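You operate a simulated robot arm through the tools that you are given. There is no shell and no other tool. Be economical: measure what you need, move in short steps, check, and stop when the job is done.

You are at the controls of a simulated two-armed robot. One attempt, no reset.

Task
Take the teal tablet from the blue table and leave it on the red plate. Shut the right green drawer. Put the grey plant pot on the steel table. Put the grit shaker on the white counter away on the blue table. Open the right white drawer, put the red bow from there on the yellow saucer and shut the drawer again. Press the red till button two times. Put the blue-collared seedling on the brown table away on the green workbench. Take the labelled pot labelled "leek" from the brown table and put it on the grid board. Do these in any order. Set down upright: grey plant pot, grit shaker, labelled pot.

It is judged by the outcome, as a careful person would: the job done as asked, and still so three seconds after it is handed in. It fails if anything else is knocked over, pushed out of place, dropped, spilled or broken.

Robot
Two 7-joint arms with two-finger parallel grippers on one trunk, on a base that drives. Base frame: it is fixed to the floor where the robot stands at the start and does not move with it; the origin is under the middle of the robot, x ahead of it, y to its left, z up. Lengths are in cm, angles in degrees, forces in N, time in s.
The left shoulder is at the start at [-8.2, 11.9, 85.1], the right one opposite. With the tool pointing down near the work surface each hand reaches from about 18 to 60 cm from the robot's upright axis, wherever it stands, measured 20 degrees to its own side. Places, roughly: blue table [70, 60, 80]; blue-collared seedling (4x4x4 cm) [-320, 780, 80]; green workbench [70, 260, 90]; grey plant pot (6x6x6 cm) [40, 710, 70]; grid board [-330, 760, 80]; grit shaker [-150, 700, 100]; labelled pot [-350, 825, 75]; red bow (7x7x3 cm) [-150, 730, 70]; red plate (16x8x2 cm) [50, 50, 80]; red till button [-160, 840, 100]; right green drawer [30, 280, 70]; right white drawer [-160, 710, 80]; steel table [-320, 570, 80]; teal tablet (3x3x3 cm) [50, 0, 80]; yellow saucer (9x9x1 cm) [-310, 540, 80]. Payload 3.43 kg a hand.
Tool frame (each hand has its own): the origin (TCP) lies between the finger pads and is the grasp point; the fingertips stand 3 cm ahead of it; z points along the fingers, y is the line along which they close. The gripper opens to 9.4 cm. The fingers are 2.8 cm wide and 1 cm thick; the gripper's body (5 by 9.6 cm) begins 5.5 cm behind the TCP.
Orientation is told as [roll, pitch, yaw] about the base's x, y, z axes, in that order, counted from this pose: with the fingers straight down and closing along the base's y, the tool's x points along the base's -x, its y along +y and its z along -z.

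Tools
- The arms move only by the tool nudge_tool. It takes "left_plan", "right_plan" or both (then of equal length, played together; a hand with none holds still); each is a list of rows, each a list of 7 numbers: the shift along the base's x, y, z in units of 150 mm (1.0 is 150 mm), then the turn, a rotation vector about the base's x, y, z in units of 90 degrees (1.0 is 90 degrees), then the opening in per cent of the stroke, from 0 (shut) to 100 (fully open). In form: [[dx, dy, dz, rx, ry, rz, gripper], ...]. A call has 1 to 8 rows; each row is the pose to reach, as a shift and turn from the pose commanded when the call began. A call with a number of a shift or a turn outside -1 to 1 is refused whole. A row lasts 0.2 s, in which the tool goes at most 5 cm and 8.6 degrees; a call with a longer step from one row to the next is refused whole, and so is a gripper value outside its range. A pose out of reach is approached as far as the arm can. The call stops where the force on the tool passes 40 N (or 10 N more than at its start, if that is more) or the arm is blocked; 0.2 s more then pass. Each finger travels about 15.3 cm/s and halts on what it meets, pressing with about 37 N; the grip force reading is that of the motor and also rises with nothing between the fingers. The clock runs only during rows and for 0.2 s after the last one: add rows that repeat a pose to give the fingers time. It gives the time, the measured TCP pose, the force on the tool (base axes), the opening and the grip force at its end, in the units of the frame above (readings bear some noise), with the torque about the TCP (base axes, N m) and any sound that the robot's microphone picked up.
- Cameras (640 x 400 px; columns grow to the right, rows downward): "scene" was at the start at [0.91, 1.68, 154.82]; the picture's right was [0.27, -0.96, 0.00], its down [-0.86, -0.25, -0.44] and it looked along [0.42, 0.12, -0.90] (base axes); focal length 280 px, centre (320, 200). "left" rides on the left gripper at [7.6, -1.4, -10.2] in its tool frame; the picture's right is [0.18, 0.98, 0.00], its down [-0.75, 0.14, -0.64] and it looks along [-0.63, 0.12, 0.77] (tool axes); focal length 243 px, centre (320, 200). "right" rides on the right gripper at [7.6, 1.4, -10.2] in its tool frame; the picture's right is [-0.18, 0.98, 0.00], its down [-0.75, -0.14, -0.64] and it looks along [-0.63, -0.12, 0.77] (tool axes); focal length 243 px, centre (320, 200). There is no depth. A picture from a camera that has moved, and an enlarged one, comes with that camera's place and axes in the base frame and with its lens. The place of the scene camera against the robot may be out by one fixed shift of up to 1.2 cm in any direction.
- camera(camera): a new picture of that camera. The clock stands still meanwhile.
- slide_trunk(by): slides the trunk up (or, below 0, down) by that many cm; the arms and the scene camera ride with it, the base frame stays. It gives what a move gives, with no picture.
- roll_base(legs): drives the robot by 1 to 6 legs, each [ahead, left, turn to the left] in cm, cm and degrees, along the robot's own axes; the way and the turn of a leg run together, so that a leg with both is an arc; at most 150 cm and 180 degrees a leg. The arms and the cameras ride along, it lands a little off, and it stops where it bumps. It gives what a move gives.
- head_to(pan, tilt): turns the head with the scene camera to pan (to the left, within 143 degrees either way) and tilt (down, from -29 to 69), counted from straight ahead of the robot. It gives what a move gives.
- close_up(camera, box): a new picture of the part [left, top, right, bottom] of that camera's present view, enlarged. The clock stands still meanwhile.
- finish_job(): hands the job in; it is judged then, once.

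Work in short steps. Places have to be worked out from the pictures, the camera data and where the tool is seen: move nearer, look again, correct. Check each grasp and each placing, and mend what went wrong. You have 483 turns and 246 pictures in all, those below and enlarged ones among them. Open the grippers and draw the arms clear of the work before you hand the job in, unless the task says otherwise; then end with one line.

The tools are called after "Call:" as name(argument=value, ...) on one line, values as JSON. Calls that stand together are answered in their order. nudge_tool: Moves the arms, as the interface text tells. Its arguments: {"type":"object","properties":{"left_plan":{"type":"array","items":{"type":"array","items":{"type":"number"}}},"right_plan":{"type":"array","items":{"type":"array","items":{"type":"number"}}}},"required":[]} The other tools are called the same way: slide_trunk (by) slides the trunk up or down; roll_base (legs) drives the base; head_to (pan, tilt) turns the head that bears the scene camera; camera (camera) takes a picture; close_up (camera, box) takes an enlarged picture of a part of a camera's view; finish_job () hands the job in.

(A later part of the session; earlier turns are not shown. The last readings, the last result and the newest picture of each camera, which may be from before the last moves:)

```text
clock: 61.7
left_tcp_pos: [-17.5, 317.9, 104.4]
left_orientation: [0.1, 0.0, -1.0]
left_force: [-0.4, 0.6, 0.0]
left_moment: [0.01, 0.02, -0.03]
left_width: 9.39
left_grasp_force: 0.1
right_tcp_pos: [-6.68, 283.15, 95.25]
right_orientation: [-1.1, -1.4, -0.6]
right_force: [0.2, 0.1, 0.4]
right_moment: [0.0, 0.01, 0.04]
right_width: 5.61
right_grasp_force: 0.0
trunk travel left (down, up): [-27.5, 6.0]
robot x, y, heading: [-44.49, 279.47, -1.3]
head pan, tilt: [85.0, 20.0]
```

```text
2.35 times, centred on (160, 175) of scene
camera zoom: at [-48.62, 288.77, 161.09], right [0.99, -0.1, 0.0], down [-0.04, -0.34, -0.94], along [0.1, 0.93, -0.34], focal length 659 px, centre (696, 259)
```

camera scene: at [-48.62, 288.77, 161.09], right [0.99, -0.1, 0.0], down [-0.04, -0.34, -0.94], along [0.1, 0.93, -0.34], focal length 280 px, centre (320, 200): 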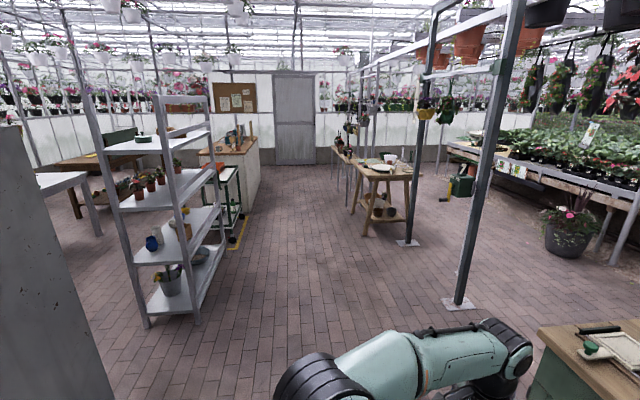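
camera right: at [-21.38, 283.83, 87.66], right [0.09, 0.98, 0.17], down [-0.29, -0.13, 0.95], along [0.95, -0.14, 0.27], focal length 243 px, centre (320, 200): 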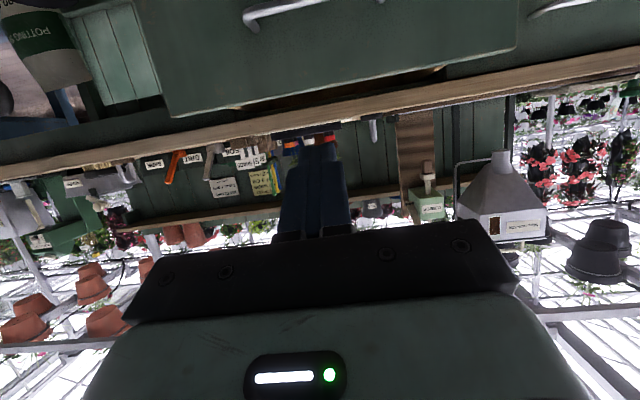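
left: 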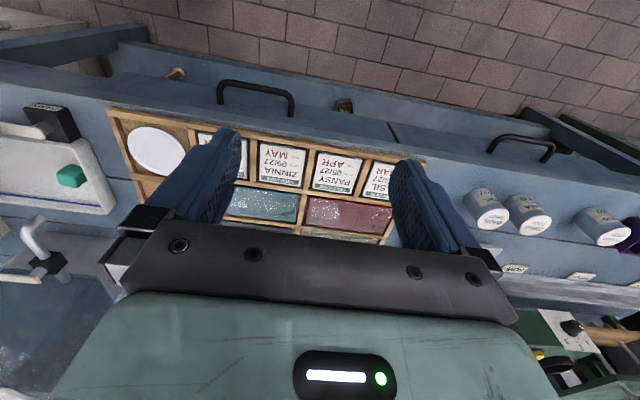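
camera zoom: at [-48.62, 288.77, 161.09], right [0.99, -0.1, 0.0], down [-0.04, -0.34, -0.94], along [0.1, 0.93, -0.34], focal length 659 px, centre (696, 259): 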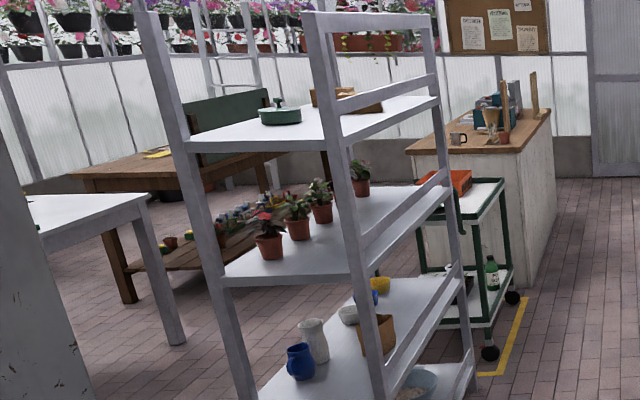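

The grey pot should be on the narrow bench past the trestle table. I drive left along the aisle in steps.

Call:
roll_base(legs=[[0, 0, 1], [0, 150, 0], [0, 130, 0]])

Call:
head_to(pan=50, tilt=30)

Call:
camera(camera="scene")

```text
clock: 86.4
left_tcp_pos: [-17.6, 597.23, 104.44]
left_orientation: [0.0, 0.0, 0.4]
left_force: [0.7, -0.2, -0.5]
left_moment: [0.0, 0.03, -0.01]
left_width: 9.4
left_grasp_force: 0.1
right_tcp_pos: [-5.72, 562.76, 95.25]
right_orientation: [-1.1, -1.4, 1.0]
right_force: [-0.6, 0.1, -1.1]
right_moment: [-0.02, 0.01, -0.01]
right_width: 5.66
right_grasp_force: 0.1
trunk travel left (down, up): [-27.5, 6.0]
robot x, y, heading: [-43.38, 558.46, 0.7]
head pan, tilt: [85.0, 20.0]
```

```text
clock: 87.4
left_tcp_pos: [-17.69, 597.44, 104.58]
left_orientation: [-0.1, 0.0, 0.4]
left_force: [0.5, -0.4, 0.4]
left_moment: [0.01, 0.0, -0.01]
left_width: 9.4
left_grasp_force: 0.0
right_tcp_pos: [-5.71, 562.76, 95.26]
right_orientation: [-1.1, -1.5, 1.1]
right_force: [0.9, -0.7, -1.0]
right_moment: [-0.02, 0.0, -0.01]
right_width: 5.63
right_grasp_force: 0.0
trunk travel left (down, up): [-27.5, 6.0]
robot x, y, heading: [-43.51, 557.87, 0.7]
head pan, tilt: [50.0, 30.0]
```

```text
216 pictures are left
camera scene: at [-42.89, 565.01, 159.48], right [0.77, -0.63, 0.0], down [-0.32, -0.39, -0.87], along [0.55, 0.67, -0.5], focal length 280 px, centre (320, 200)
```

scene: 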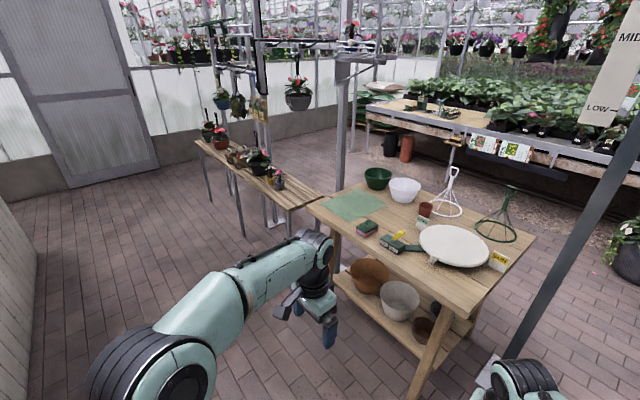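

I zoom on the narrow bench.

Call:
close_up(camera="scene", box=[180, 100, 340, 220])

```text
3.33 times, centred on (260, 160) of scene
camera zoom: at [-42.89, 565.01, 159.48], right [0.77, -0.63, 0.0], down [-0.32, -0.39, -0.87], along [0.55, 0.67, -0.5], focal length 934 px, centre (520, 333)
```

zoom: 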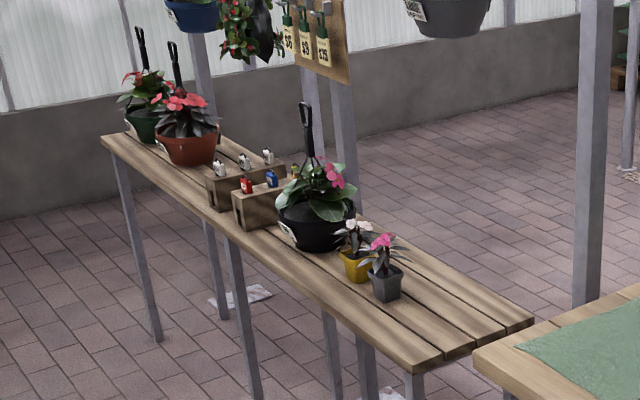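

The grey pot with the pink plant is at about [46,717], base z≈67, with the yellow pot 10 cm to its left. I drive on to y≈700 and look again.

Call:
roll_base(legs=[[0, 138, -0.7]])

Call:
head_to(pan=10, tilt=45)

Call:
camera(camera="scene")

```text
clock: 99.6
left_tcp_pos: [-18.7, 733.83, 104.36]
left_orientation: [0.1, 0.0, 0.4]
left_force: [0.0, -0.7, 0.0]
left_moment: [-0.01, 0.0, 0.05]
left_width: 9.38
left_grasp_force: 0.0
right_tcp_pos: [-6.82, 699.4, 95.27]
right_orientation: [-1.1, -1.4, 0.9]
right_force: [-0.1, -0.1, 0.6]
right_moment: [0.01, -0.02, -0.02]
right_width: 5.66
right_grasp_force: 0.0
trunk travel left (down, up): [-27.5, 6.0]
robot x, y, heading: [-44.85, 694.95, 0.3]
head pan, tilt: [50.0, 30.0]
```

```text
clock: 100.7
left_tcp_pos: [-18.72, 733.89, 104.48]
left_orientation: [0.1, 0.0, 0.4]
left_force: [-0.2, -0.2, 0.7]
left_moment: [0.0, -0.02, -0.02]
left_width: 9.4
left_grasp_force: 0.1
right_tcp_pos: [-6.85, 699.22, 95.3]
right_orientation: [-1.1, -1.3, 0.9]
right_force: [0.6, -0.1, -0.1]
right_moment: [0.02, 0.01, -0.01]
right_width: 5.64
right_grasp_force: 0.1
trunk travel left (down, up): [-27.5, 6.0]
robot x, y, heading: [-44.61, 694.65, 0.6]
head pan, tilt: [10.0, 45.0]
```

```text
214 pictures are left
camera scene: at [-41.82, 696.12, 157.22], right [0.18, -0.98, 0.0], down [-0.7, -0.13, -0.71], along [0.7, 0.13, -0.71], focal length 280 px, centre (320, 200)
```

scene: 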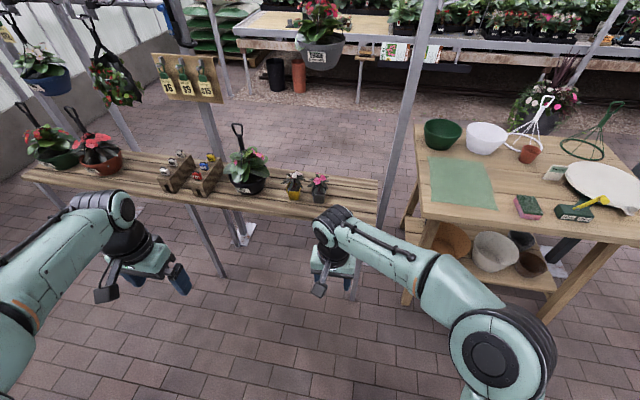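

The pot is at about [47,713]. I tilt the left hand forward about 49°, bring it in line, and pull the right hand back, before driving closer.

Call:
nudge_tool(left_plan=[[0, -0.15, -0.05, 0, -0.09, 0, 80], [0, -0.3, -0.1, 0, -0.18, 0, 80], [0.05, -0.45, -0.2, 0, -0.27, 0, 80], [0.1, -0.6, -0.3, 0, -0.36, 0, 80], [0.15, -0.75, -0.4, 0, -0.45, 0, 80], [0.2, -0.9, -0.5, 0, -0.54, 0, 80]], right_plan=[[-0.1, -0.1, 0.05, 0, 0, 0, 60], [-0.2, -0.2, 0.1, 0, 0, 0, 60], [-0.3, -0.3, 0.15, 0, 0, 0, 60], [-0.4, -0.45, 0.2, 0, 0, 0, 60], [-0.5, -0.6, 0.25, 0, 0, 0, 60], [-0.5, -0.7, 0.3, 0, 0, 0, 60]])

Call:
roll_base(legs=[[20, 0, 0]])

Call:
camera(camera="left")

Call:
camera(camera="scene")

```text
clock: 102.1
left_tcp_pos: [-15.27, 720.38, 97.28]
left_orientation: [-0.5, -48.6, 0.6]
left_force: [-0.1, -0.6, 0.5]
left_moment: [0.01, -0.01, 0.0]
left_width: 7.5
left_grasp_force: 0.0
left hand out of reach, approached as far as the arm can: row 6
right_tcp_pos: [-14.28, 688.66, 99.88]
right_orientation: [-1.2, -1.4, 0.8]
right_force: [-0.1, 1.0, 0.2]
right_moment: [-0.03, 0.04, 0.03]
right_width: 5.65
right_grasp_force: 0.0
trunk travel left (down, up): [-27.5, 6.0]
robot x, y, heading: [-44.74, 694.84, 0.5]
head pan, tilt: [10.0, 45.0]
```

```text
clock: 103.7
left_tcp_pos: [4.9, 720.88, 97.28]
left_orientation: [-0.5, -48.5, 0.9]
left_force: [0.4, -0.8, -0.3]
left_moment: [0.03, -0.01, 0.01]
left_width: 7.54
left_grasp_force: 0.0
right_tcp_pos: [5.92, 689.04, 99.71]
right_orientation: [-1.1, -1.2, 1.1]
right_force: [-1.4, -0.4, -0.3]
right_moment: [-0.01, -0.01, -0.01]
right_width: 5.66
right_grasp_force: 0.1
trunk travel left (down, up): [-27.5, 6.0]
robot x, y, heading: [-24.6, 694.7, 0.7]
head pan, tilt: [10.0, 45.0]
```

```text
213 pictures are left
camera left: at [-7.82, 719.37, 98.63], right [-0.13, 0.98, -0.14], down [0.02, 0.15, 0.99], along [0.99, 0.13, -0.04], focal length 243 px, centre (320, 200)
```

left: 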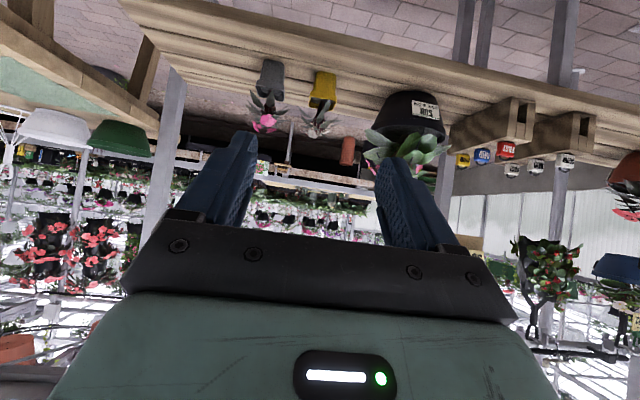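

```text
212 pictures are left
camera scene: at [-21.56, 696.32, 157.21], right [0.18, -0.98, 0.0], down [-0.7, -0.13, -0.71], along [0.69, 0.13, -0.71], focal length 280 px, centre (320, 200)
```

scene: 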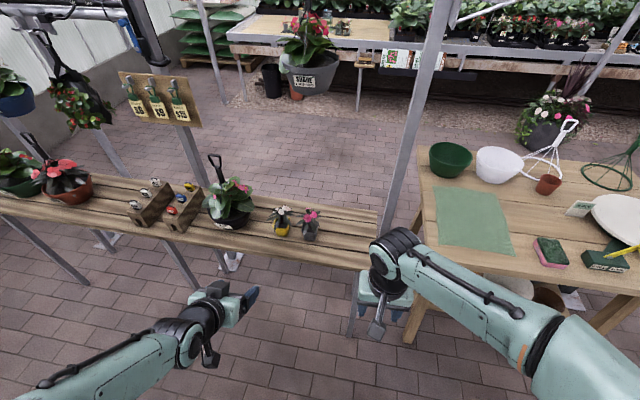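

Triangulation puts the pot at [43.5, 712.3], z 69–76. I drive 20 cm ahead, then tilt to ~60° and lower in front of the pot.

Call:
roll_base(legs=[[19, 0, 0]])

Call:
nudge_tool(left_plan=[[0, -0.15, -0.2, 0, -0.07, 0, 85], [0, -0.3, -0.45, 0, -0.13, 0, 85], [0, -0.45, -0.7, 0, -0.13, 0, 85], [0, -0.58, -1.0, 0, -0.13, 0, 85]])

Call:
camera(camera="left")

```text
clock: 105.2
left_tcp_pos: [23.91, 721.2, 97.38]
left_orientation: [-0.4, -48.5, 1.0]
left_force: [-0.1, 0.1, -0.1]
left_moment: [-0.02, -0.01, 0.01]
left_width: 7.53
left_grasp_force: 0.0
right_tcp_pos: [25.0, 689.22, 99.88]
right_orientation: [-1.1, -1.3, 1.2]
right_force: [1.1, 0.6, -0.4]
right_moment: [0.03, 0.02, 0.0]
right_width: 5.65
right_grasp_force: 0.1
trunk travel left (down, up): [-27.5, 6.0]
robot x, y, heading: [-5.44, 695.06, 0.8]
head pan, tilt: [10.0, 45.0]
```

```text
clock: 106.2
left_tcp_pos: [28.99, 712.82, 80.48]
left_orientation: [-0.7, -60.1, 1.2]
left_force: [0.3, 0.7, -0.6]
left_moment: [-0.07, 0.0, 0.0]
left_width: 7.97
left_grasp_force: 0.0
left hand out of reach, approached as far as the arm can: row 1, 2, 3, 4
right_tcp_pos: [25.02, 689.34, 99.74]
right_orientation: [-1.3, -1.4, 1.3]
right_force: [0.5, -0.7, -0.3]
right_moment: [0.0, -0.05, 0.01]
right_width: 5.59
right_grasp_force: 0.0
trunk travel left (down, up): [-27.5, 6.0]
robot x, y, heading: [-5.46, 695.44, 0.7]
head pan, tilt: [10.0, 45.0]
```

```text
211 pictures are left
camera left: at [16.39, 711.22, 79.03], right [-0.1, 0.98, -0.17], down [-0.18, 0.15, 0.97], along [0.98, 0.13, 0.17], focal length 243 px, centre (320, 200)
```

left: 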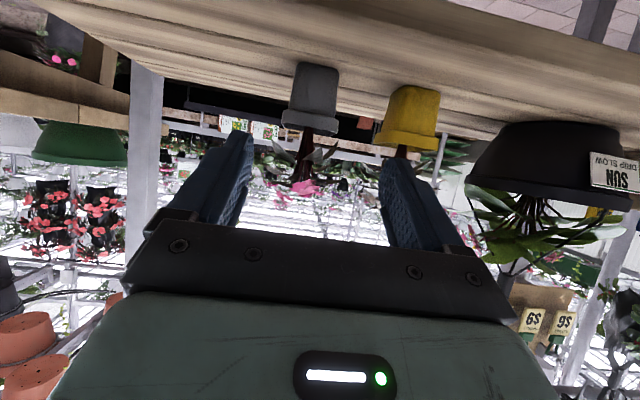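

The pot is straight ahead between the finger lines. I move forward and down a bit, then check the actual pose.

Call:
nudge_tool(left_plan=[[0.3, 0, -0.2, 0, 0, 0, 85], [0.6, -0.02, -0.45, 0, 0, 0, 85]])

Call:
camera(camera="left")

Call:
camera(camera="scene")

```text
refused: row 1 steps farther than a row can; nothing moved
```

```text
210 pictures are left
camera left: at [16.39, 711.22, 79.03], right [-0.1, 0.98, -0.17], down [-0.18, 0.15, 0.97], along [0.98, 0.13, 0.17], focal length 243 px, centre (320, 200)
```

left: 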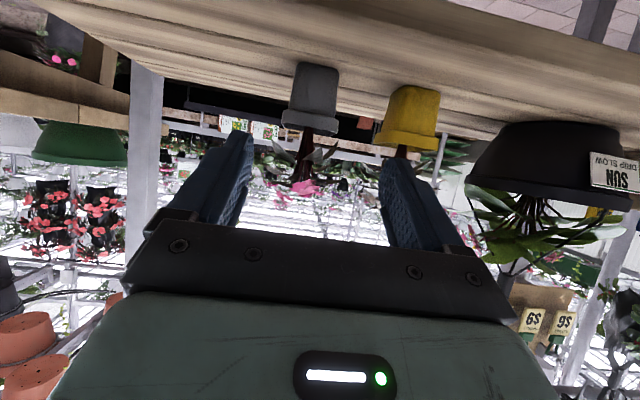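

```text
209 pictures are left
camera scene: at [-2.43, 696.61, 157.22], right [0.19, -0.98, 0.0], down [-0.7, -0.13, -0.71], along [0.69, 0.13, -0.71], focal length 280 px, centre (320, 200)
```

scene: 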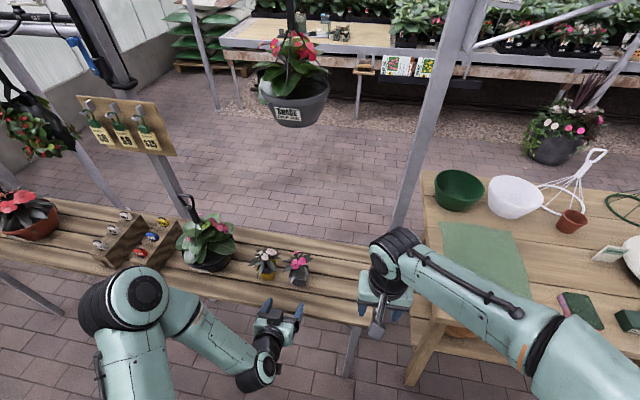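

A row was too long; I repeat with shorter steps.

Call:
nudge_tool(left_plan=[[0.2, 0, -0.15, 0, 0, 0, 85], [0.4, -0.02, -0.3, 0, 0, 0, 85], [0.6, -0.03, -0.42, 0, 0, 0, 85]])

Call:
camera(camera="left")

```text
clock: 107.0
left_tcp_pos: [38.18, 712.16, 73.88]
left_orientation: [-0.9, -60.1, 1.1]
left_force: [0.1, -0.9, 1.0]
left_moment: [0.0, -0.01, 0.02]
left_width: 7.97
left_grasp_force: 0.1
right_tcp_pos: [24.99, 689.28, 99.8]
right_orientation: [-1.1, -1.5, 1.3]
right_force: [-0.4, 0.4, -0.1]
right_moment: [0.03, 0.01, 0.02]
right_width: 5.66
right_grasp_force: 0.0
trunk travel left (down, up): [-27.5, 6.0]
robot x, y, heading: [-5.31, 694.9, 0.8]
head pan, tilt: [10.0, 45.0]
```

```text
208 pictures are left
camera left: at [25.53, 710.61, 72.71], right [-0.1, 0.98, -0.17], down [-0.18, 0.15, 0.97], along [0.98, 0.13, 0.17], focal length 243 px, centre (320, 200)
```

left: 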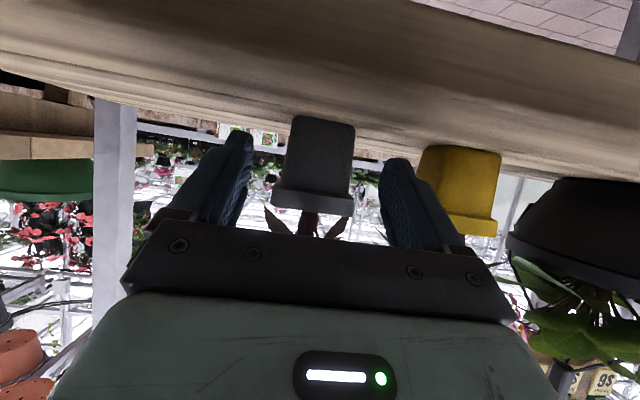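

Well centred. I advance 5.5 cm so the pot sits between the pads.

Call:
nudge_tool(left_plan=[[0.13, 0, 0, 0, 0, 0, 85], [0.26, 0, 0, 0, 0, 0, 85], [0.37, 0, 0, 0, 0, 0, 85]])

Call:
camera(camera="left")

Call:
close_up(camera="scene", box=[200, 220, 360, 340])

```text
clock: 107.8
left_tcp_pos: [43.64, 712.07, 73.95]
left_orientation: [-0.9, -60.2, 1.3]
left_force: [0.4, -0.9, -0.9]
left_moment: [-0.01, -0.02, 0.03]
left_width: 7.99
left_grasp_force: 0.1
right_tcp_pos: [24.99, 689.4, 99.92]
right_orientation: [-1.0, -1.4, 1.2]
right_force: [-0.4, 0.7, 0.2]
right_moment: [-0.02, 0.0, -0.01]
right_width: 5.63
right_grasp_force: 0.1
trunk travel left (down, up): [-27.5, 6.0]
robot x, y, heading: [-5.26, 695.09, 0.8]
head pan, tilt: [10.0, 45.0]
```

```text
207 pictures are left
camera left: at [31.07, 710.55, 72.62], right [-0.1, 0.98, -0.17], down [-0.18, 0.15, 0.97], along [0.98, 0.13, 0.17], focal length 243 px, centre (320, 200)
```

left: 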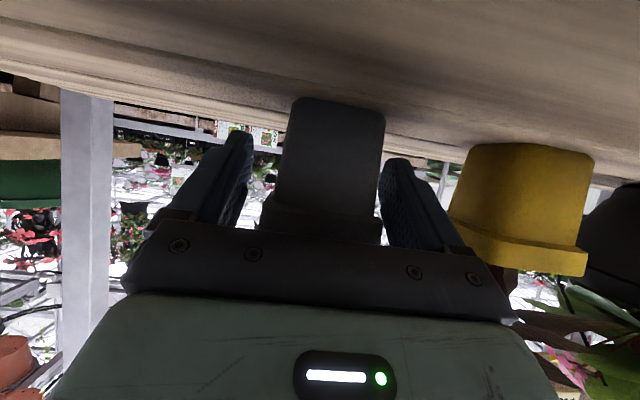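

```text
3.33 times, centred on (280, 280) of scene
camera zoom: at [-2.52, 696.55, 157.22], right [0.19, -0.98, 0.0], down [-0.69, -0.13, -0.71], along [0.69, 0.13, -0.71], focal length 934 px, centre (453, -67)
```

zoom: 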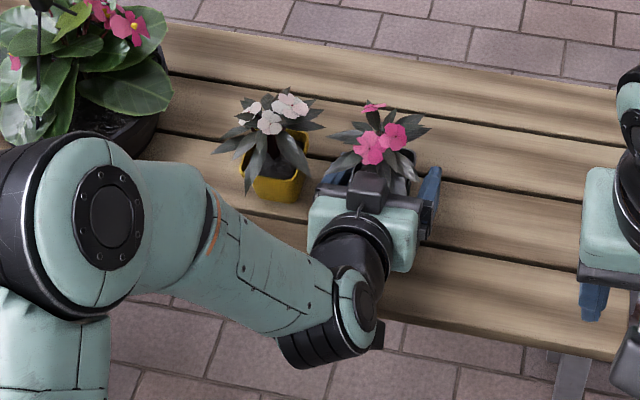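

The pot's centre seems a bit further (x≈46.5). I advance 2.3 cm more, shift 0.4 cm left, then close.

Call:
nudge_tool(left_plan=[[0.08, 0.02, 0, 0, 0, 0, 85], [0.155, 0.03, 0, 0, 0, 0, 85], [0.155, 0.03, 0, 0, 0, 0, 60], [0.155, 0.03, 0, 0, 0, 0, 40], [0.155, 0.03, 0, 0, 0, 0, 40], [0.155, 0.03, 0, 0, 0, 0, 40]])

Call:
camera(camera="left")

```text
clock: 109.2
left_tcp_pos: [46.21, 712.48, 73.91]
left_orientation: [-1.0, -60.2, 1.3]
left_force: [1.1, -1.7, 4.0]
left_moment: [0.05, 0.04, -0.01]
left_width: 6.14
left_grasp_force: 37.1
right_tcp_pos: [25.16, 689.32, 99.81]
right_orientation: [-1.2, -1.4, 1.2]
right_force: [0.0, -0.1, 0.1]
right_moment: [0.0, -0.03, 0.0]
right_width: 5.64
right_grasp_force: 0.0
trunk travel left (down, up): [-27.5, 6.0]
robot x, y, heading: [-5.55, 695.07, 1.1]
head pan, tilt: [10.0, 45.0]
```

```text
205 pictures are left
camera left: at [33.49, 710.94, 72.68], right [-0.1, 0.98, -0.17], down [-0.19, 0.15, 0.97], along [0.98, 0.13, 0.17], focal length 243 px, centre (320, 200)
```

left: 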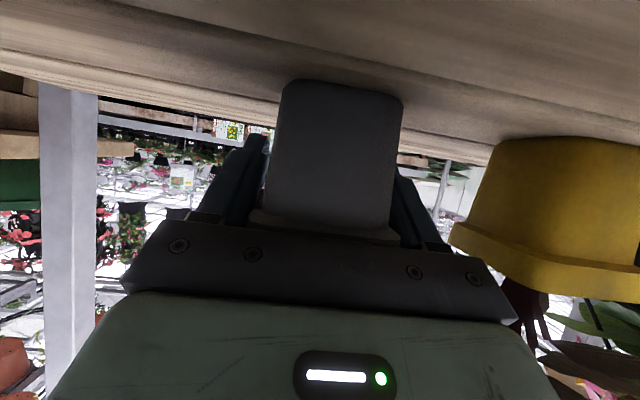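

Gripped (6.1 cm). I lift it straight up and check.

Call:
nudge_tool(left_plan=[[0, 0, 0.1, 0, 0, 0, 40], [0, 0, 0.3, 0, 0, 0, 40], [0, 0, 0.5, 0, 0, 0, 40], [0, 0, 0.7, 0, 0, 0, 40], [0, 0, 0.85, 0, 0, 0, 40]])

Call:
camera(camera="scene")

```text
clock: 110.4
left_tcp_pos: [46.03, 712.62, 86.61]
left_orientation: [-0.9, -60.2, 1.4]
left_force: [-0.5, 0.1, -1.1]
left_moment: [-0.01, -0.05, -0.01]
left_width: 6.14
left_grasp_force: 36.9
right_tcp_pos: [25.03, 689.24, 99.9]
right_orientation: [-1.1, -1.5, 1.3]
right_force: [-0.8, -0.3, -0.9]
right_moment: [-0.01, -0.04, 0.0]
right_width: 5.62
right_grasp_force: 0.0
trunk travel left (down, up): [-27.5, 6.0]
robot x, y, heading: [-5.41, 695.16, 1.2]
head pan, tilt: [10.0, 45.0]
```

```text
204 pictures are left
camera scene: at [-2.55, 696.55, 157.22], right [0.19, -0.98, 0.0], down [-0.69, -0.13, -0.71], along [0.69, 0.13, -0.71], focal length 280 px, centre (320, 200)
```

scene: 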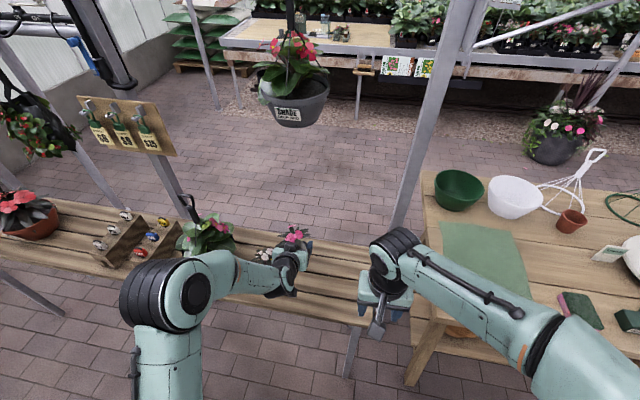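

Lifted cleanly. I back away, pull the pot in, and turn around to face the white counter.

Call:
roll_base(legs=[[-42, 0, 0]])

Call:
nudge_tool(left_plan=[[-0.3, 0, 0.1, 0, 0, 0, 40], [-0.6, 0, 0.2, 0, 0, 0, 40], [-0.8, 0, 0.3, 0, 0, 0, 40]])

Call:
roll_base(legs=[[0, 0, 90]])

Call:
head_to(pan=40, tilt=30)

Call:
camera(camera="scene")

```text
clock: 113.0
left_tcp_pos: [4.24, 712.18, 86.62]
left_orientation: [-0.8, -60.4, 1.4]
left_force: [0.3, 0.2, -1.3]
left_moment: [-0.02, 0.01, -0.01]
left_width: 6.17
left_grasp_force: 37.0
right_tcp_pos: [-16.86, 688.74, 99.83]
right_orientation: [-1.1, -1.4, 1.3]
right_force: [0.3, -0.6, -0.3]
right_moment: [0.01, -0.03, 0.0]
right_width: 5.63
right_grasp_force: 0.0
trunk travel left (down, up): [-27.5, 6.0]
robot x, y, heading: [-46.92, 694.14, 1.0]
head pan, tilt: [10.0, 45.0]
```

```text
clock: 113.8
left_tcp_pos: [-7.69, 712.25, 91.27]
left_orientation: [-1.0, -60.3, 1.6]
left_force: [-0.8, 0.3, -1.2]
left_moment: [-0.02, -0.01, -0.01]
left_width: 6.16
left_grasp_force: 37.0
right_tcp_pos: [-16.88, 688.86, 99.79]
right_orientation: [-1.1, -1.4, 1.3]
right_force: [-0.4, -0.4, -0.1]
right_moment: [0.03, -0.01, 0.02]
right_width: 5.66
right_grasp_force: 0.1
trunk travel left (down, up): [-27.5, 6.0]
robot x, y, heading: [-47.63, 694.27, 1.0]
head pan, tilt: [10.0, 45.0]
```

```text
clock: 118.0
left_tcp_pos: [-65.17, 734.14, 91.16]
left_orientation: [-0.9, -60.2, 91.5]
left_force: [0.0, -0.3, -0.7]
left_moment: [0.04, -0.04, 0.01]
left_width: 6.16
left_grasp_force: 37.4
right_tcp_pos: [-41.48, 724.92, 99.73]
right_orientation: [-1.1, -1.4, 91.4]
right_force: [0.2, 0.4, -0.8]
right_moment: [0.01, 0.01, 0.01]
right_width: 5.62
right_grasp_force: 0.1
trunk travel left (down, up): [-27.5, 6.0]
robot x, y, heading: [-47.1, 694.62, 91.0]
head pan, tilt: [10.0, 45.0]
```

```text
clock: 119.0
left_tcp_pos: [-65.11, 734.2, 91.27]
left_orientation: [-1.0, -60.3, 91.5]
left_force: [0.2, 0.3, -0.8]
left_moment: [-0.01, 0.03, 0.02]
left_width: 6.12
left_grasp_force: 36.9
right_tcp_pos: [-41.63, 725.02, 99.84]
right_orientation: [-1.1, -1.4, 91.4]
right_force: [-0.9, -1.0, -0.6]
right_moment: [0.01, 0.04, -0.02]
right_width: 5.63
right_grasp_force: 0.1
trunk travel left (down, up): [-27.5, 6.0]
robot x, y, heading: [-46.91, 694.86, 91.1]
head pan, tilt: [40.0, 30.0]
```

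```text
203 pictures are left
camera scene: at [-53.76, 696.93, 159.48], right [0.76, 0.66, 0.0], down [0.33, -0.38, -0.87], along [-0.57, 0.65, -0.5], focal length 280 px, centre (320, 200)
```

scene: 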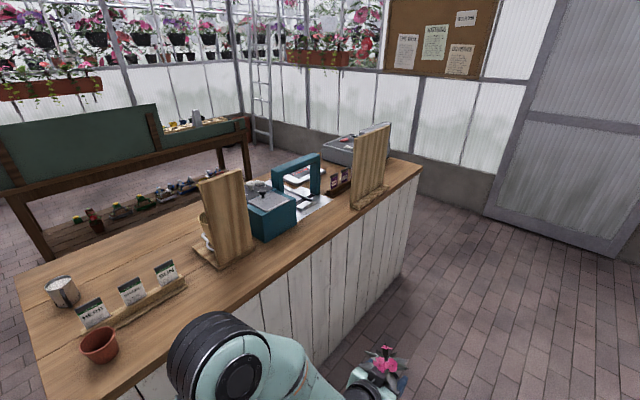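

The counter's drawers must be on its far (west) side; the north end is open. I drive north past the counter's end and look.

Call:
roll_base(legs=[[150, 0, -1], [60, 0, 0]])

Call:
head_to(pan=90, tilt=30)

Call:
camera(camera="scene")

```text
clock: 129.5
left_tcp_pos: [-67.57, 945.12, 91.28]
left_orientation: [-0.8, -60.2, 90.9]
left_force: [-0.2, 0.1, -1.3]
left_moment: [0.03, 0.03, 0.0]
left_width: 6.12
left_grasp_force: 37.0
right_tcp_pos: [-44.26, 935.72, 99.93]
right_orientation: [-1.1, -1.4, 90.9]
right_force: [0.9, -0.1, 0.0]
right_moment: [0.01, -0.04, -0.01]
right_width: 5.64
right_grasp_force: 0.1
trunk travel left (down, up): [-27.5, 6.0]
robot x, y, heading: [-50.73, 904.98, 90.6]
head pan, tilt: [40.0, 30.0]
```

```text
clock: 130.6
left_tcp_pos: [-67.67, 945.09, 91.28]
left_orientation: [-0.9, -60.2, 90.9]
left_force: [0.0, 0.0, -1.1]
left_moment: [0.02, -0.01, 0.01]
left_width: 6.14
left_grasp_force: 37.0
right_tcp_pos: [-44.32, 935.73, 99.86]
right_orientation: [-1.1, -1.3, 90.9]
right_force: [-0.9, 0.4, -0.5]
right_moment: [0.0, 0.04, -0.01]
right_width: 5.62
right_grasp_force: 0.1
trunk travel left (down, up): [-27.5, 6.0]
robot x, y, heading: [-50.31, 905.08, 90.6]
head pan, tilt: [90.0, 30.0]
```

```text
202 pictures are left
camera scene: at [-59.84, 900.83, 159.48], right [-0.01, 1.0, 0.0], down [0.5, 0.0, -0.87], along [-0.87, -0.01, -0.5], focal length 280 px, centre (320, 200)
```

scene: 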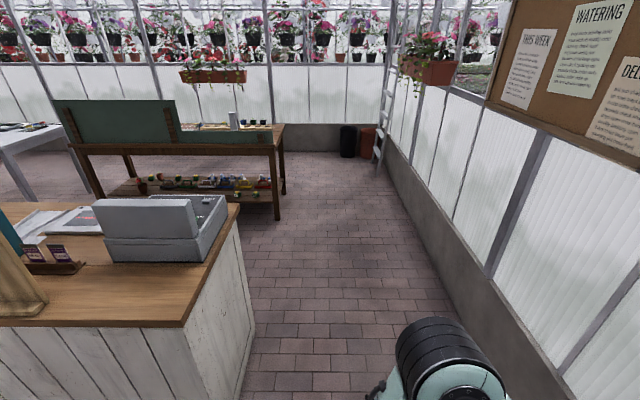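

The way round is free (counter ends at y≈865, brown table starts at x≈-298). I strafe west, then turn to face east.

Call:
roll_base(legs=[[0, 150, 0], [0, 30, 0], [0, 0, -90.6]])

Call:
head_to(pan=-35, tilt=40)

Call:
camera(camera="scene")

```text
clock: 150.9
left_tcp_pos: [-193.97, 920.33, 91.14]
left_orientation: [-1.0, -60.2, 0.4]
left_force: [-0.2, 0.9, -1.8]
left_moment: [0.06, -0.04, -0.01]
left_width: 6.17
left_grasp_force: 36.7
right_tcp_pos: [-203.54, 897.04, 99.83]
right_orientation: [-1.0, -1.4, 0.4]
right_force: [0.0, 0.9, -0.2]
right_moment: [-0.02, 0.01, 0.0]
right_width: 5.66
right_grasp_force: 0.0
trunk travel left (down, up): [-27.5, 6.0]
robot x, y, heading: [-234.09, 903.32, 0.1]
head pan, tilt: [90.0, 30.0]
```

```text
clock: 153.0
left_tcp_pos: [-194.05, 920.43, 91.22]
left_orientation: [-0.9, -60.2, 0.5]
left_force: [-0.1, 0.1, -1.1]
left_moment: [0.0, -0.04, 0.01]
left_width: 6.14
left_grasp_force: 36.8
right_tcp_pos: [-203.52, 897.07, 99.76]
right_orientation: [-1.1, -1.3, 0.4]
right_force: [0.5, 0.5, -0.6]
right_moment: [0.0, 0.0, 0.05]
right_width: 5.63
right_grasp_force: 0.0
trunk travel left (down, up): [-27.5, 6.0]
robot x, y, heading: [-234.07, 903.42, -0.1]
head pan, tilt: [-35.0, 40.0]
```

```text
201 pictures are left
camera scene: at [-232.01, 898.38, 157.95], right [-0.57, -0.82, 0.0], down [-0.53, 0.37, -0.77], along [0.63, -0.44, -0.64], focal length 280 px, centre (320, 200)
```

scene: 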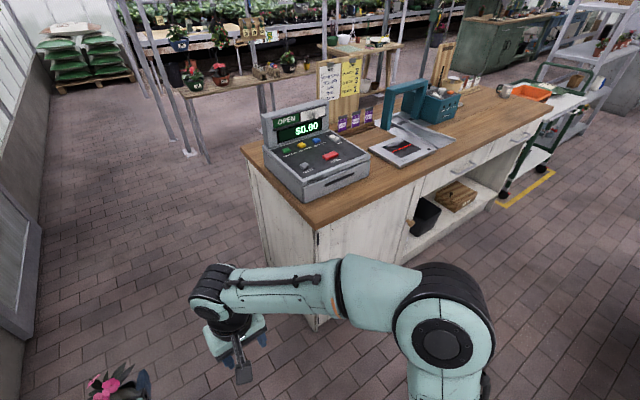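

The till's red button is at about [-160, 842, 103]. I raise the hands, then drive right and closer to the till.

Call:
nudge_tool(left_plan=[[0, 0.1, 0.3, 0, 0, 0, 40], [0, 0.2, 0.6, 0, 0, 0, 40], [0, 0.3, 0.9, 0, 0, 0, 40], [0, 0.4, 1.0, 0, 0, 0, 40], [0, 0.5, 1.0, 0, 0, 0, 40]], right_plan=[[0, 0, 0.3, 0, 0, 0, 0], [0, 0, 0.6, 0, 0, 0, 0], [0, 0, 0.9, 0, 0, 0, 0], [0, 0, 1.0, 0, 0, 0, 0], [0, 0, 1.0, 0, 0, 0, 0]])

Call:
roll_base(legs=[[0, -48, 0], [22, 0, 0]])

Call:
camera(camera="right")

Call:
camera(camera="scene")

```text
clock: 154.2
left_tcp_pos: [-194.11, 927.87, 106.17]
left_orientation: [-0.9, -60.2, 0.6]
left_force: [-1.0, 0.0, -1.3]
left_moment: [-0.03, -0.06, -0.03]
left_width: 6.15
left_grasp_force: 37.3
right_tcp_pos: [-203.52, 897.24, 114.69]
right_orientation: [-1.0, -1.5, 0.4]
right_force: [0.6, -0.2, 0.3]
right_moment: [0.01, -0.02, 0.0]
right_width: 0.0
right_grasp_force: 33.0
trunk travel left (down, up): [-27.5, 6.0]
robot x, y, heading: [-233.59, 903.42, -0.1]
head pan, tilt: [-35.0, 40.0]
```

```text
clock: 160.2
left_tcp_pos: [-171.76, 879.75, 106.17]
left_orientation: [-1.0, -60.2, 0.3]
left_force: [0.1, -0.7, -1.6]
left_moment: [-0.02, -0.01, 0.02]
left_width: 6.14
left_grasp_force: 37.5
right_tcp_pos: [-181.55, 849.21, 114.79]
right_orientation: [-1.1, -1.4, 0.0]
right_force: [0.1, 0.6, 0.6]
right_moment: [-0.01, 0.02, -0.01]
right_width: 0.0
right_grasp_force: 32.8
trunk travel left (down, up): [-27.5, 6.0]
robot x, y, heading: [-211.7, 855.42, -0.2]
head pan, tilt: [-35.0, 40.0]
```

```text
200 pictures are left
camera right: at [-189.31, 850.76, 124.77], right [0.18, 0.98, -0.01], down [0.74, -0.13, 0.66], along [0.65, -0.13, -0.75], focal length 243 px, centre (320, 200)
```

right: 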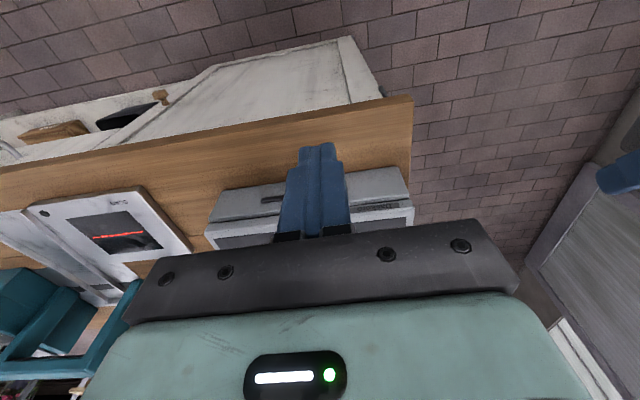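

```text
199 pictures are left
camera scene: at [-210.01, 850.53, 157.94], right [-0.58, -0.82, 0.0], down [-0.52, 0.37, -0.77], along [0.62, -0.44, -0.64], focal length 280 px, centre (320, 200)
```

scene: 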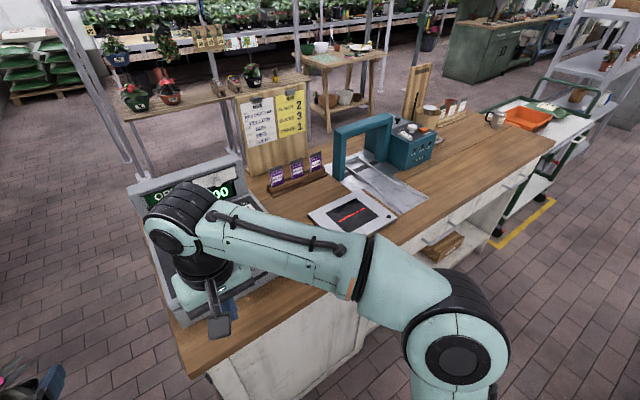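

The arm hides the till. I move the right hand aside and up a bit to see the keys.

Call:
nudge_tool(right_plan=[[0, -0.3, 0.1, 0, 0, 0, 0], [0, -0.6, 0.3, 0, 0, 0, 0], [0, -0.9, 0.5, 0, 0, 0, 0], [0, -1.0, 0.5, 0, 0, 0, 0]])

Call:
head_to(pan=0, tilt=50)

Call:
close_up(camera="scene", box=[200, 80, 440, 280])

```text
refused: row 2 steps farther than a row can; nothing moved
```

```text
clock: 161.2
left_tcp_pos: [-171.89, 879.79, 106.29]
left_orientation: [-0.9, -60.2, 0.2]
left_force: [0.7, 0.3, -2.3]
left_moment: [0.01, -0.05, 0.0]
left_width: 6.15
left_grasp_force: 37.4
right_tcp_pos: [-181.52, 849.28, 114.73]
right_orientation: [-1.0, -1.4, 0.1]
right_force: [0.8, 1.0, -0.6]
right_moment: [0.0, -0.04, -0.01]
right_width: 0.02
right_grasp_force: 33.4
trunk travel left (down, up): [-27.5, 6.0]
robot x, y, heading: [-211.89, 855.55, -0.4]
head pan, tilt: [0.0, 50.0]
```

```text
2.00 times, centred on (320, 180) of scene
camera zoom: at [-209.27, 855.39, 156.53], right [-0.01, -1.0, 0.0], down [-0.77, 0.01, -0.64], along [0.64, 0.0, -0.77], focal length 560 px, centre (320, 240)
```

zoom: 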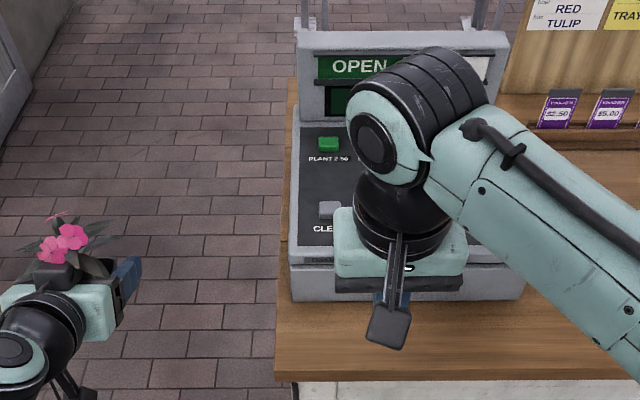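

Good view apart from the arm; I move the right hand aside with shorter steps and look again.

Call:
nudge_tool(right_plan=[[0, -0.25, 0.1, 0, 0, 0, 0], [0, -0.5, 0.2, 0, 0, 0, 0], [0, -0.75, 0.3, 0, 0, 0, 0], [0, -1.0, 0.4, 0, 0, 0, 0]])

Call:
close_up(camera="scene", box=[200, 80, 440, 280])

```text
clock: 162.2
left_tcp_pos: [-171.86, 879.75, 106.33]
left_orientation: [-0.9, -60.2, 0.1]
left_force: [0.2, 0.3, -1.2]
left_moment: [-0.01, -0.03, 0.03]
left_width: 6.15
left_grasp_force: 36.6
right_tcp_pos: [-181.59, 834.24, 120.46]
right_orientation: [-1.1, -1.4, 0.0]
right_force: [0.1, -0.3, 0.9]
right_moment: [-0.02, 0.0, 0.03]
right_width: 0.0
right_grasp_force: 33.1
trunk travel left (down, up): [-27.5, 6.0]
robot x, y, heading: [-211.46, 855.27, -0.5]
head pan, tilt: [0.0, 50.0]
```

```text
2.00 times, centred on (320, 180) of scene
camera zoom: at [-209.3, 855.33, 156.53], right [-0.01, -1.0, 0.0], down [-0.77, 0.01, -0.64], along [0.64, 0.0, -0.77], focal length 560 px, centre (320, 240)
```

zoom: 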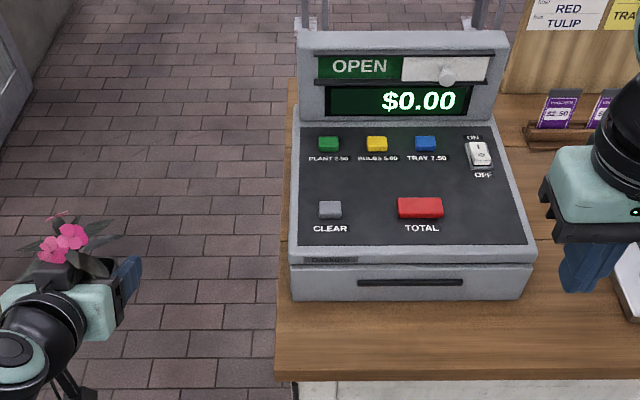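

The red TOTAL button triangulates to [-159.6, 842.3, 103.3]. I move the closed fingers above it.

Call:
nudge_tool(right_plan=[[0.25, 0.12, 0, 0, 0, 0, 0], [0.5, 0.25, 0, 0, 0, 0, 0], [0.75, 0.38, -0.05, 0, 0, 0, 0], [1.0, 0.5, -0.1, 0, 0, 0, 0]])

Call:
nudge_tool(right_plan=[[0.25, 0.04, -0.1, 0, 0, 0, 0], [0.46, 0.04, -0.3, 0, 0, 0, 0], [0.46, 0.04, -0.45, 0, 0, 0, 0]])

Call:
camera(camera="right")

Call:
camera(camera="scene")

```text
clock: 163.2
left_tcp_pos: [-171.86, 879.81, 106.23]
left_orientation: [-0.9, -60.2, 0.2]
left_force: [-0.3, -0.4, -1.6]
left_moment: [-0.02, 0.0, -0.01]
left_width: 6.15
left_grasp_force: 36.9
right_tcp_pos: [-170.86, 839.25, 119.18]
right_orientation: [-0.5, -0.4, -0.3]
right_force: [1.2, -0.6, 1.2]
right_moment: [0.04, 0.01, -0.01]
right_width: 0.0
right_grasp_force: 33.1
right hand out of reach, approached as far as the arm can: row 3, 4
trunk travel left (down, up): [-27.5, 6.0]
robot x, y, heading: [-212.29, 855.43, -0.4]
head pan, tilt: [0.0, 50.0]
```

```text
clock: 164.0
left_tcp_pos: [-171.79, 879.83, 106.2]
left_orientation: [-0.8, -60.2, 0.2]
left_force: [-0.2, -0.7, -1.7]
left_moment: [0.0, -0.02, 0.02]
left_width: 6.15
left_grasp_force: 37.4
right_tcp_pos: [-165.09, 839.95, 113.04]
right_orientation: [-1.1, -1.5, 0.1]
right_force: [0.4, 0.2, 0.1]
right_moment: [0.04, -0.01, 0.01]
right_width: 0.0
right_grasp_force: 32.7
right hand out of reach, approached as far as the arm can: row 1, 2, 3
trunk travel left (down, up): [-27.5, 6.0]
robot x, y, heading: [-211.86, 855.5, -0.3]
head pan, tilt: [0.0, 50.0]
```

```text
196 pictures are left
camera right: at [-172.82, 841.37, 123.0], right [0.18, 0.98, -0.01], down [0.74, -0.13, 0.66], along [0.65, -0.13, -0.75], focal length 243 px, centre (320, 200)
```

right: 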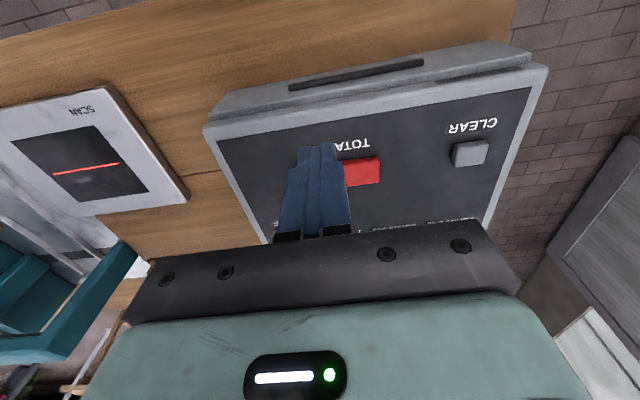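

```text
195 pictures are left
camera scene: at [-209.22, 855.43, 156.53], right [-0.01, -1.0, 0.0], down [-0.77, 0.0, -0.64], along [0.64, 0.0, -0.77], focal length 280 px, centre (320, 200)
```

scene: 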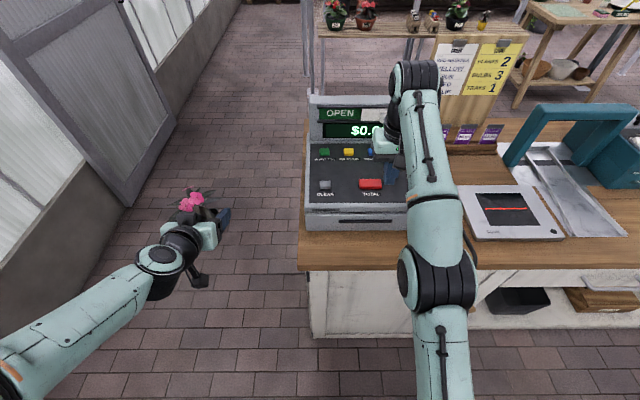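

I am at the arm's reach; I roll 6 cm ahead, then place the fingers above the button ([-159.2, 842.5]).

Call:
roll_base(legs=[[6, 0, 0]])

Call:
nudge_tool(right_plan=[[0, 0.1, -0.1, 0, 0, 0, 0], [0, 0.17, -0.2, 0, 0, 0, 0]])

Call:
camera(camera="right")

```text
clock: 165.0
left_tcp_pos: [-165.73, 879.77, 106.17]
left_orientation: [-0.9, -60.1, 0.2]
left_force: [-0.1, 0.0, -2.4]
left_moment: [0.01, -0.02, 0.02]
left_width: 6.17
left_grasp_force: 37.0
right_tcp_pos: [-159.08, 839.77, 113.06]
right_orientation: [-1.1, -1.5, 0.1]
right_force: [0.7, 0.6, -0.7]
right_moment: [-0.04, -0.01, -0.01]
right_width: 0.0
right_grasp_force: 33.1
trunk travel left (down, up): [-27.5, 6.0]
robot x, y, heading: [-206.2, 855.56, -0.3]
head pan, tilt: [0.0, 50.0]
```

```text
clock: 165.6
left_tcp_pos: [-165.77, 879.84, 106.26]
left_orientation: [-0.9, -60.2, 0.1]
left_force: [0.1, -0.4, -1.5]
left_moment: [-0.02, -0.01, 0.05]
left_width: 6.17
left_grasp_force: 37.4
right_tcp_pos: [-159.16, 842.34, 110.05]
right_orientation: [-1.1, -1.4, 0.0]
right_force: [0.2, 0.2, -0.1]
right_moment: [0.01, 0.03, -0.07]
right_width: 0.0
right_grasp_force: 33.0
trunk travel left (down, up): [-27.5, 6.0]
robot x, y, heading: [-205.62, 855.66, -0.1]
head pan, tilt: [0.0, 50.0]
```

```text
194 pictures are left
camera right: at [-166.85, 843.88, 120.01], right [0.18, 0.98, -0.01], down [0.74, -0.13, 0.66], along [0.65, -0.13, -0.75], focal length 243 px, centre (320, 200)
```

right: 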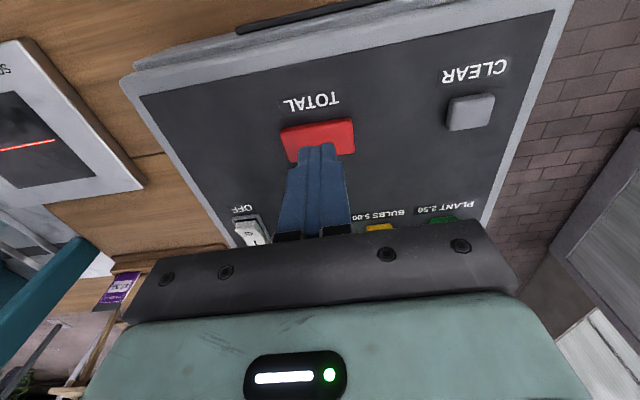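

Aligned. I lower in small steps to press once.

Call:
nudge_tool(right_plan=[[0.04, -0.02, -0.15, 0, 0, 0, 0], [0.04, -0.02, -0.2, 0, 0, 0, 0], [0.04, -0.02, -0.23, 0, 0, 0, 0], [0.04, -0.02, -0.26, 0, 0, 0, 0]])

```text
clock: 166.6
left_tcp_pos: [-165.78, 879.76, 106.21]
left_orientation: [-1.0, -60.1, 0.2]
left_force: [0.4, 0.4, -1.0]
left_moment: [-0.02, -0.06, -0.02]
left_width: 6.12
left_grasp_force: 37.2
right_tcp_pos: [-158.48, 842.11, 105.95]
right_orientation: [-1.1, -1.4, 0.1]
right_force: [-0.6, -0.7, -0.8]
right_moment: [-0.01, -0.01, -0.02]
right_width: 0.01
right_grasp_force: 33.1
trunk travel left (down, up): [-27.5, 6.0]
robot x, y, heading: [-206.09, 855.57, -0.5]
head pan, tilt: [0.0, 50.0]
```

No contact yet at tip z≈103. I go on down in 3 mm steps.

Call:
nudge_tool(right_plan=[[0, 0, -0.02, 0, 0, 0, 0], [0, 0, -0.04, 0, 0, 0, 0], [0, 0, -0.06, 0, 0, 0, 0], [0, 0, -0.08, 0, 0, 0, 0]])

```text
clock: 167.6
left_tcp_pos: [-165.76, 879.69, 106.22]
left_orientation: [-0.8, -60.2, 0.1]
left_force: [-0.8, -0.2, -1.2]
left_moment: [0.0, -0.04, 0.0]
left_width: 6.15
left_grasp_force: 36.9
right_tcp_pos: [-158.62, 841.97, 105.02]
right_orientation: [-1.0, -1.4, 0.0]
right_force: [0.1, 0.1, -0.2]
right_moment: [0.01, 0.0, 0.03]
right_width: 0.0
right_grasp_force: 33.5
trunk travel left (down, up): [-27.5, 6.0]
robot x, y, heading: [-206.06, 855.54, -0.3]
head pan, tilt: [0.0, 50.0]
```

Call:
close_up(camera="right", box=[220, 60, 420, 260])

```text
2.00 times, centred on (320, 160) of right
camera zoom: at [-166.24, 843.45, 115.01], right [0.18, 0.98, -0.01], down [0.74, -0.13, 0.66], along [0.65, -0.13, -0.75], focal length 485 px, centre (320, 280)
```

zoom: 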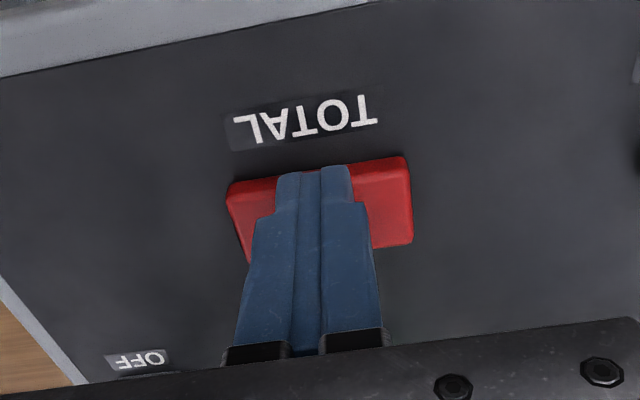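

The tip is over the button, just above it. I keep going down in 3 mm steps.

Call:
nudge_tool(right_plan=[[0.02, 0, -0.02, 0, 0, 0, 0], [0.02, 0, -0.04, 0, 0, 0, 0], [0.02, 0, -0.06, 0, 0, 0, 0]])

```text
clock: 168.4
left_tcp_pos: [-165.75, 879.77, 106.28]
left_orientation: [-0.9, -60.3, 0.0]
left_force: [0.7, -0.8, -2.0]
left_moment: [-0.02, -0.01, 0.03]
left_width: 6.15
left_grasp_force: 37.0
right_tcp_pos: [-158.25, 841.84, 104.22]
right_orientation: [-1.1, -1.6, 0.0]
right_force: [2.4, -1.5, 10.4]
right_moment: [0.0, -0.04, 0.04]
right_width: 0.0
right_grasp_force: 32.8
trunk travel left (down, up): [-27.5, 6.0]
robot x, y, heading: [-205.86, 855.43, -0.2]
head pan, tilt: [0.0, 50.0]
heard: click
```

A click was heard: pressed once. I raise to release fully and check the display.

Call:
nudge_tool(right_plan=[[0, 0, 0.1, 0, 0, 0, 0], [0, 0, 0.13, 0, 0, 0, 0], [0, 0, 0.13, 0, 0, 0, 0]])

Call:
close_up(camera="scene", box=[280, 80, 440, 220])

```text
clock: 169.2
left_tcp_pos: [-165.8, 879.79, 106.23]
left_orientation: [-0.9, -60.3, 0.1]
left_force: [-0.5, 0.6, -1.5]
left_moment: [0.01, -0.01, 0.0]
left_width: 6.14
left_grasp_force: 36.9
right_tcp_pos: [-158.19, 842.11, 105.94]
right_orientation: [-1.2, -1.4, 0.0]
right_force: [-0.1, -0.1, -0.2]
right_moment: [-0.03, 0.01, 0.01]
right_width: 0.0
right_grasp_force: 33.2
trunk travel left (down, up): [-27.5, 6.0]
robot x, y, heading: [-205.93, 855.44, -0.4]
head pan, tilt: [0.0, 50.0]
```

```text
2.86 times, centred on (360, 150) of scene
camera zoom: at [-203.25, 855.37, 156.53], right [-0.01, -1.0, 0.0], down [-0.77, 0.0, -0.64], along [0.64, 0.0, -0.77], focal length 800 px, centre (206, 343)
```

zoom: 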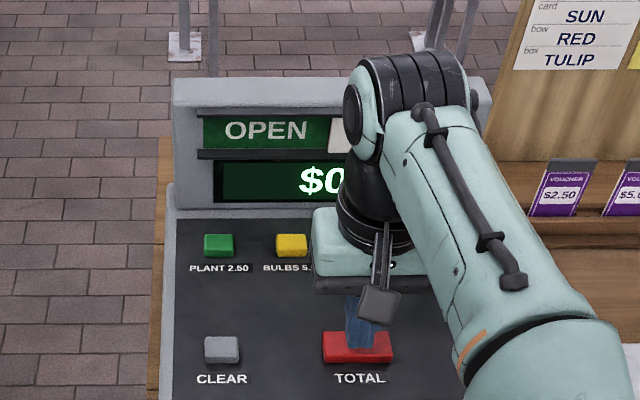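

Second press, to the same depth.

Call:
nudge_tool(right_plan=[[0, 0, -0.05, 0, 0, 0, 0], [0, 0, -0.09, 0, 0, 0, 0], [0, 0, -0.11, 0, 0, 0, 0], [0, 0, -0.13, 0, 0, 0, 0]])

```text
clock: 170.2
left_tcp_pos: [-165.77, 879.84, 106.24]
left_orientation: [-0.9, -60.3, 0.2]
left_force: [0.3, -0.2, -1.6]
left_moment: [0.03, -0.04, -0.03]
left_width: 6.16
left_grasp_force: 37.5
right_tcp_pos: [-158.27, 842.02, 104.2]
right_orientation: [-1.0, -1.5, 0.1]
right_force: [2.8, 0.1, 10.3]
right_moment: [-0.01, -0.06, -0.02]
right_width: 0.0
right_grasp_force: 33.3
trunk travel left (down, up): [-27.5, 6.0]
robot x, y, heading: [-205.93, 855.34, -0.4]
head pan, tilt: [0.0, 50.0]
heard: click
```

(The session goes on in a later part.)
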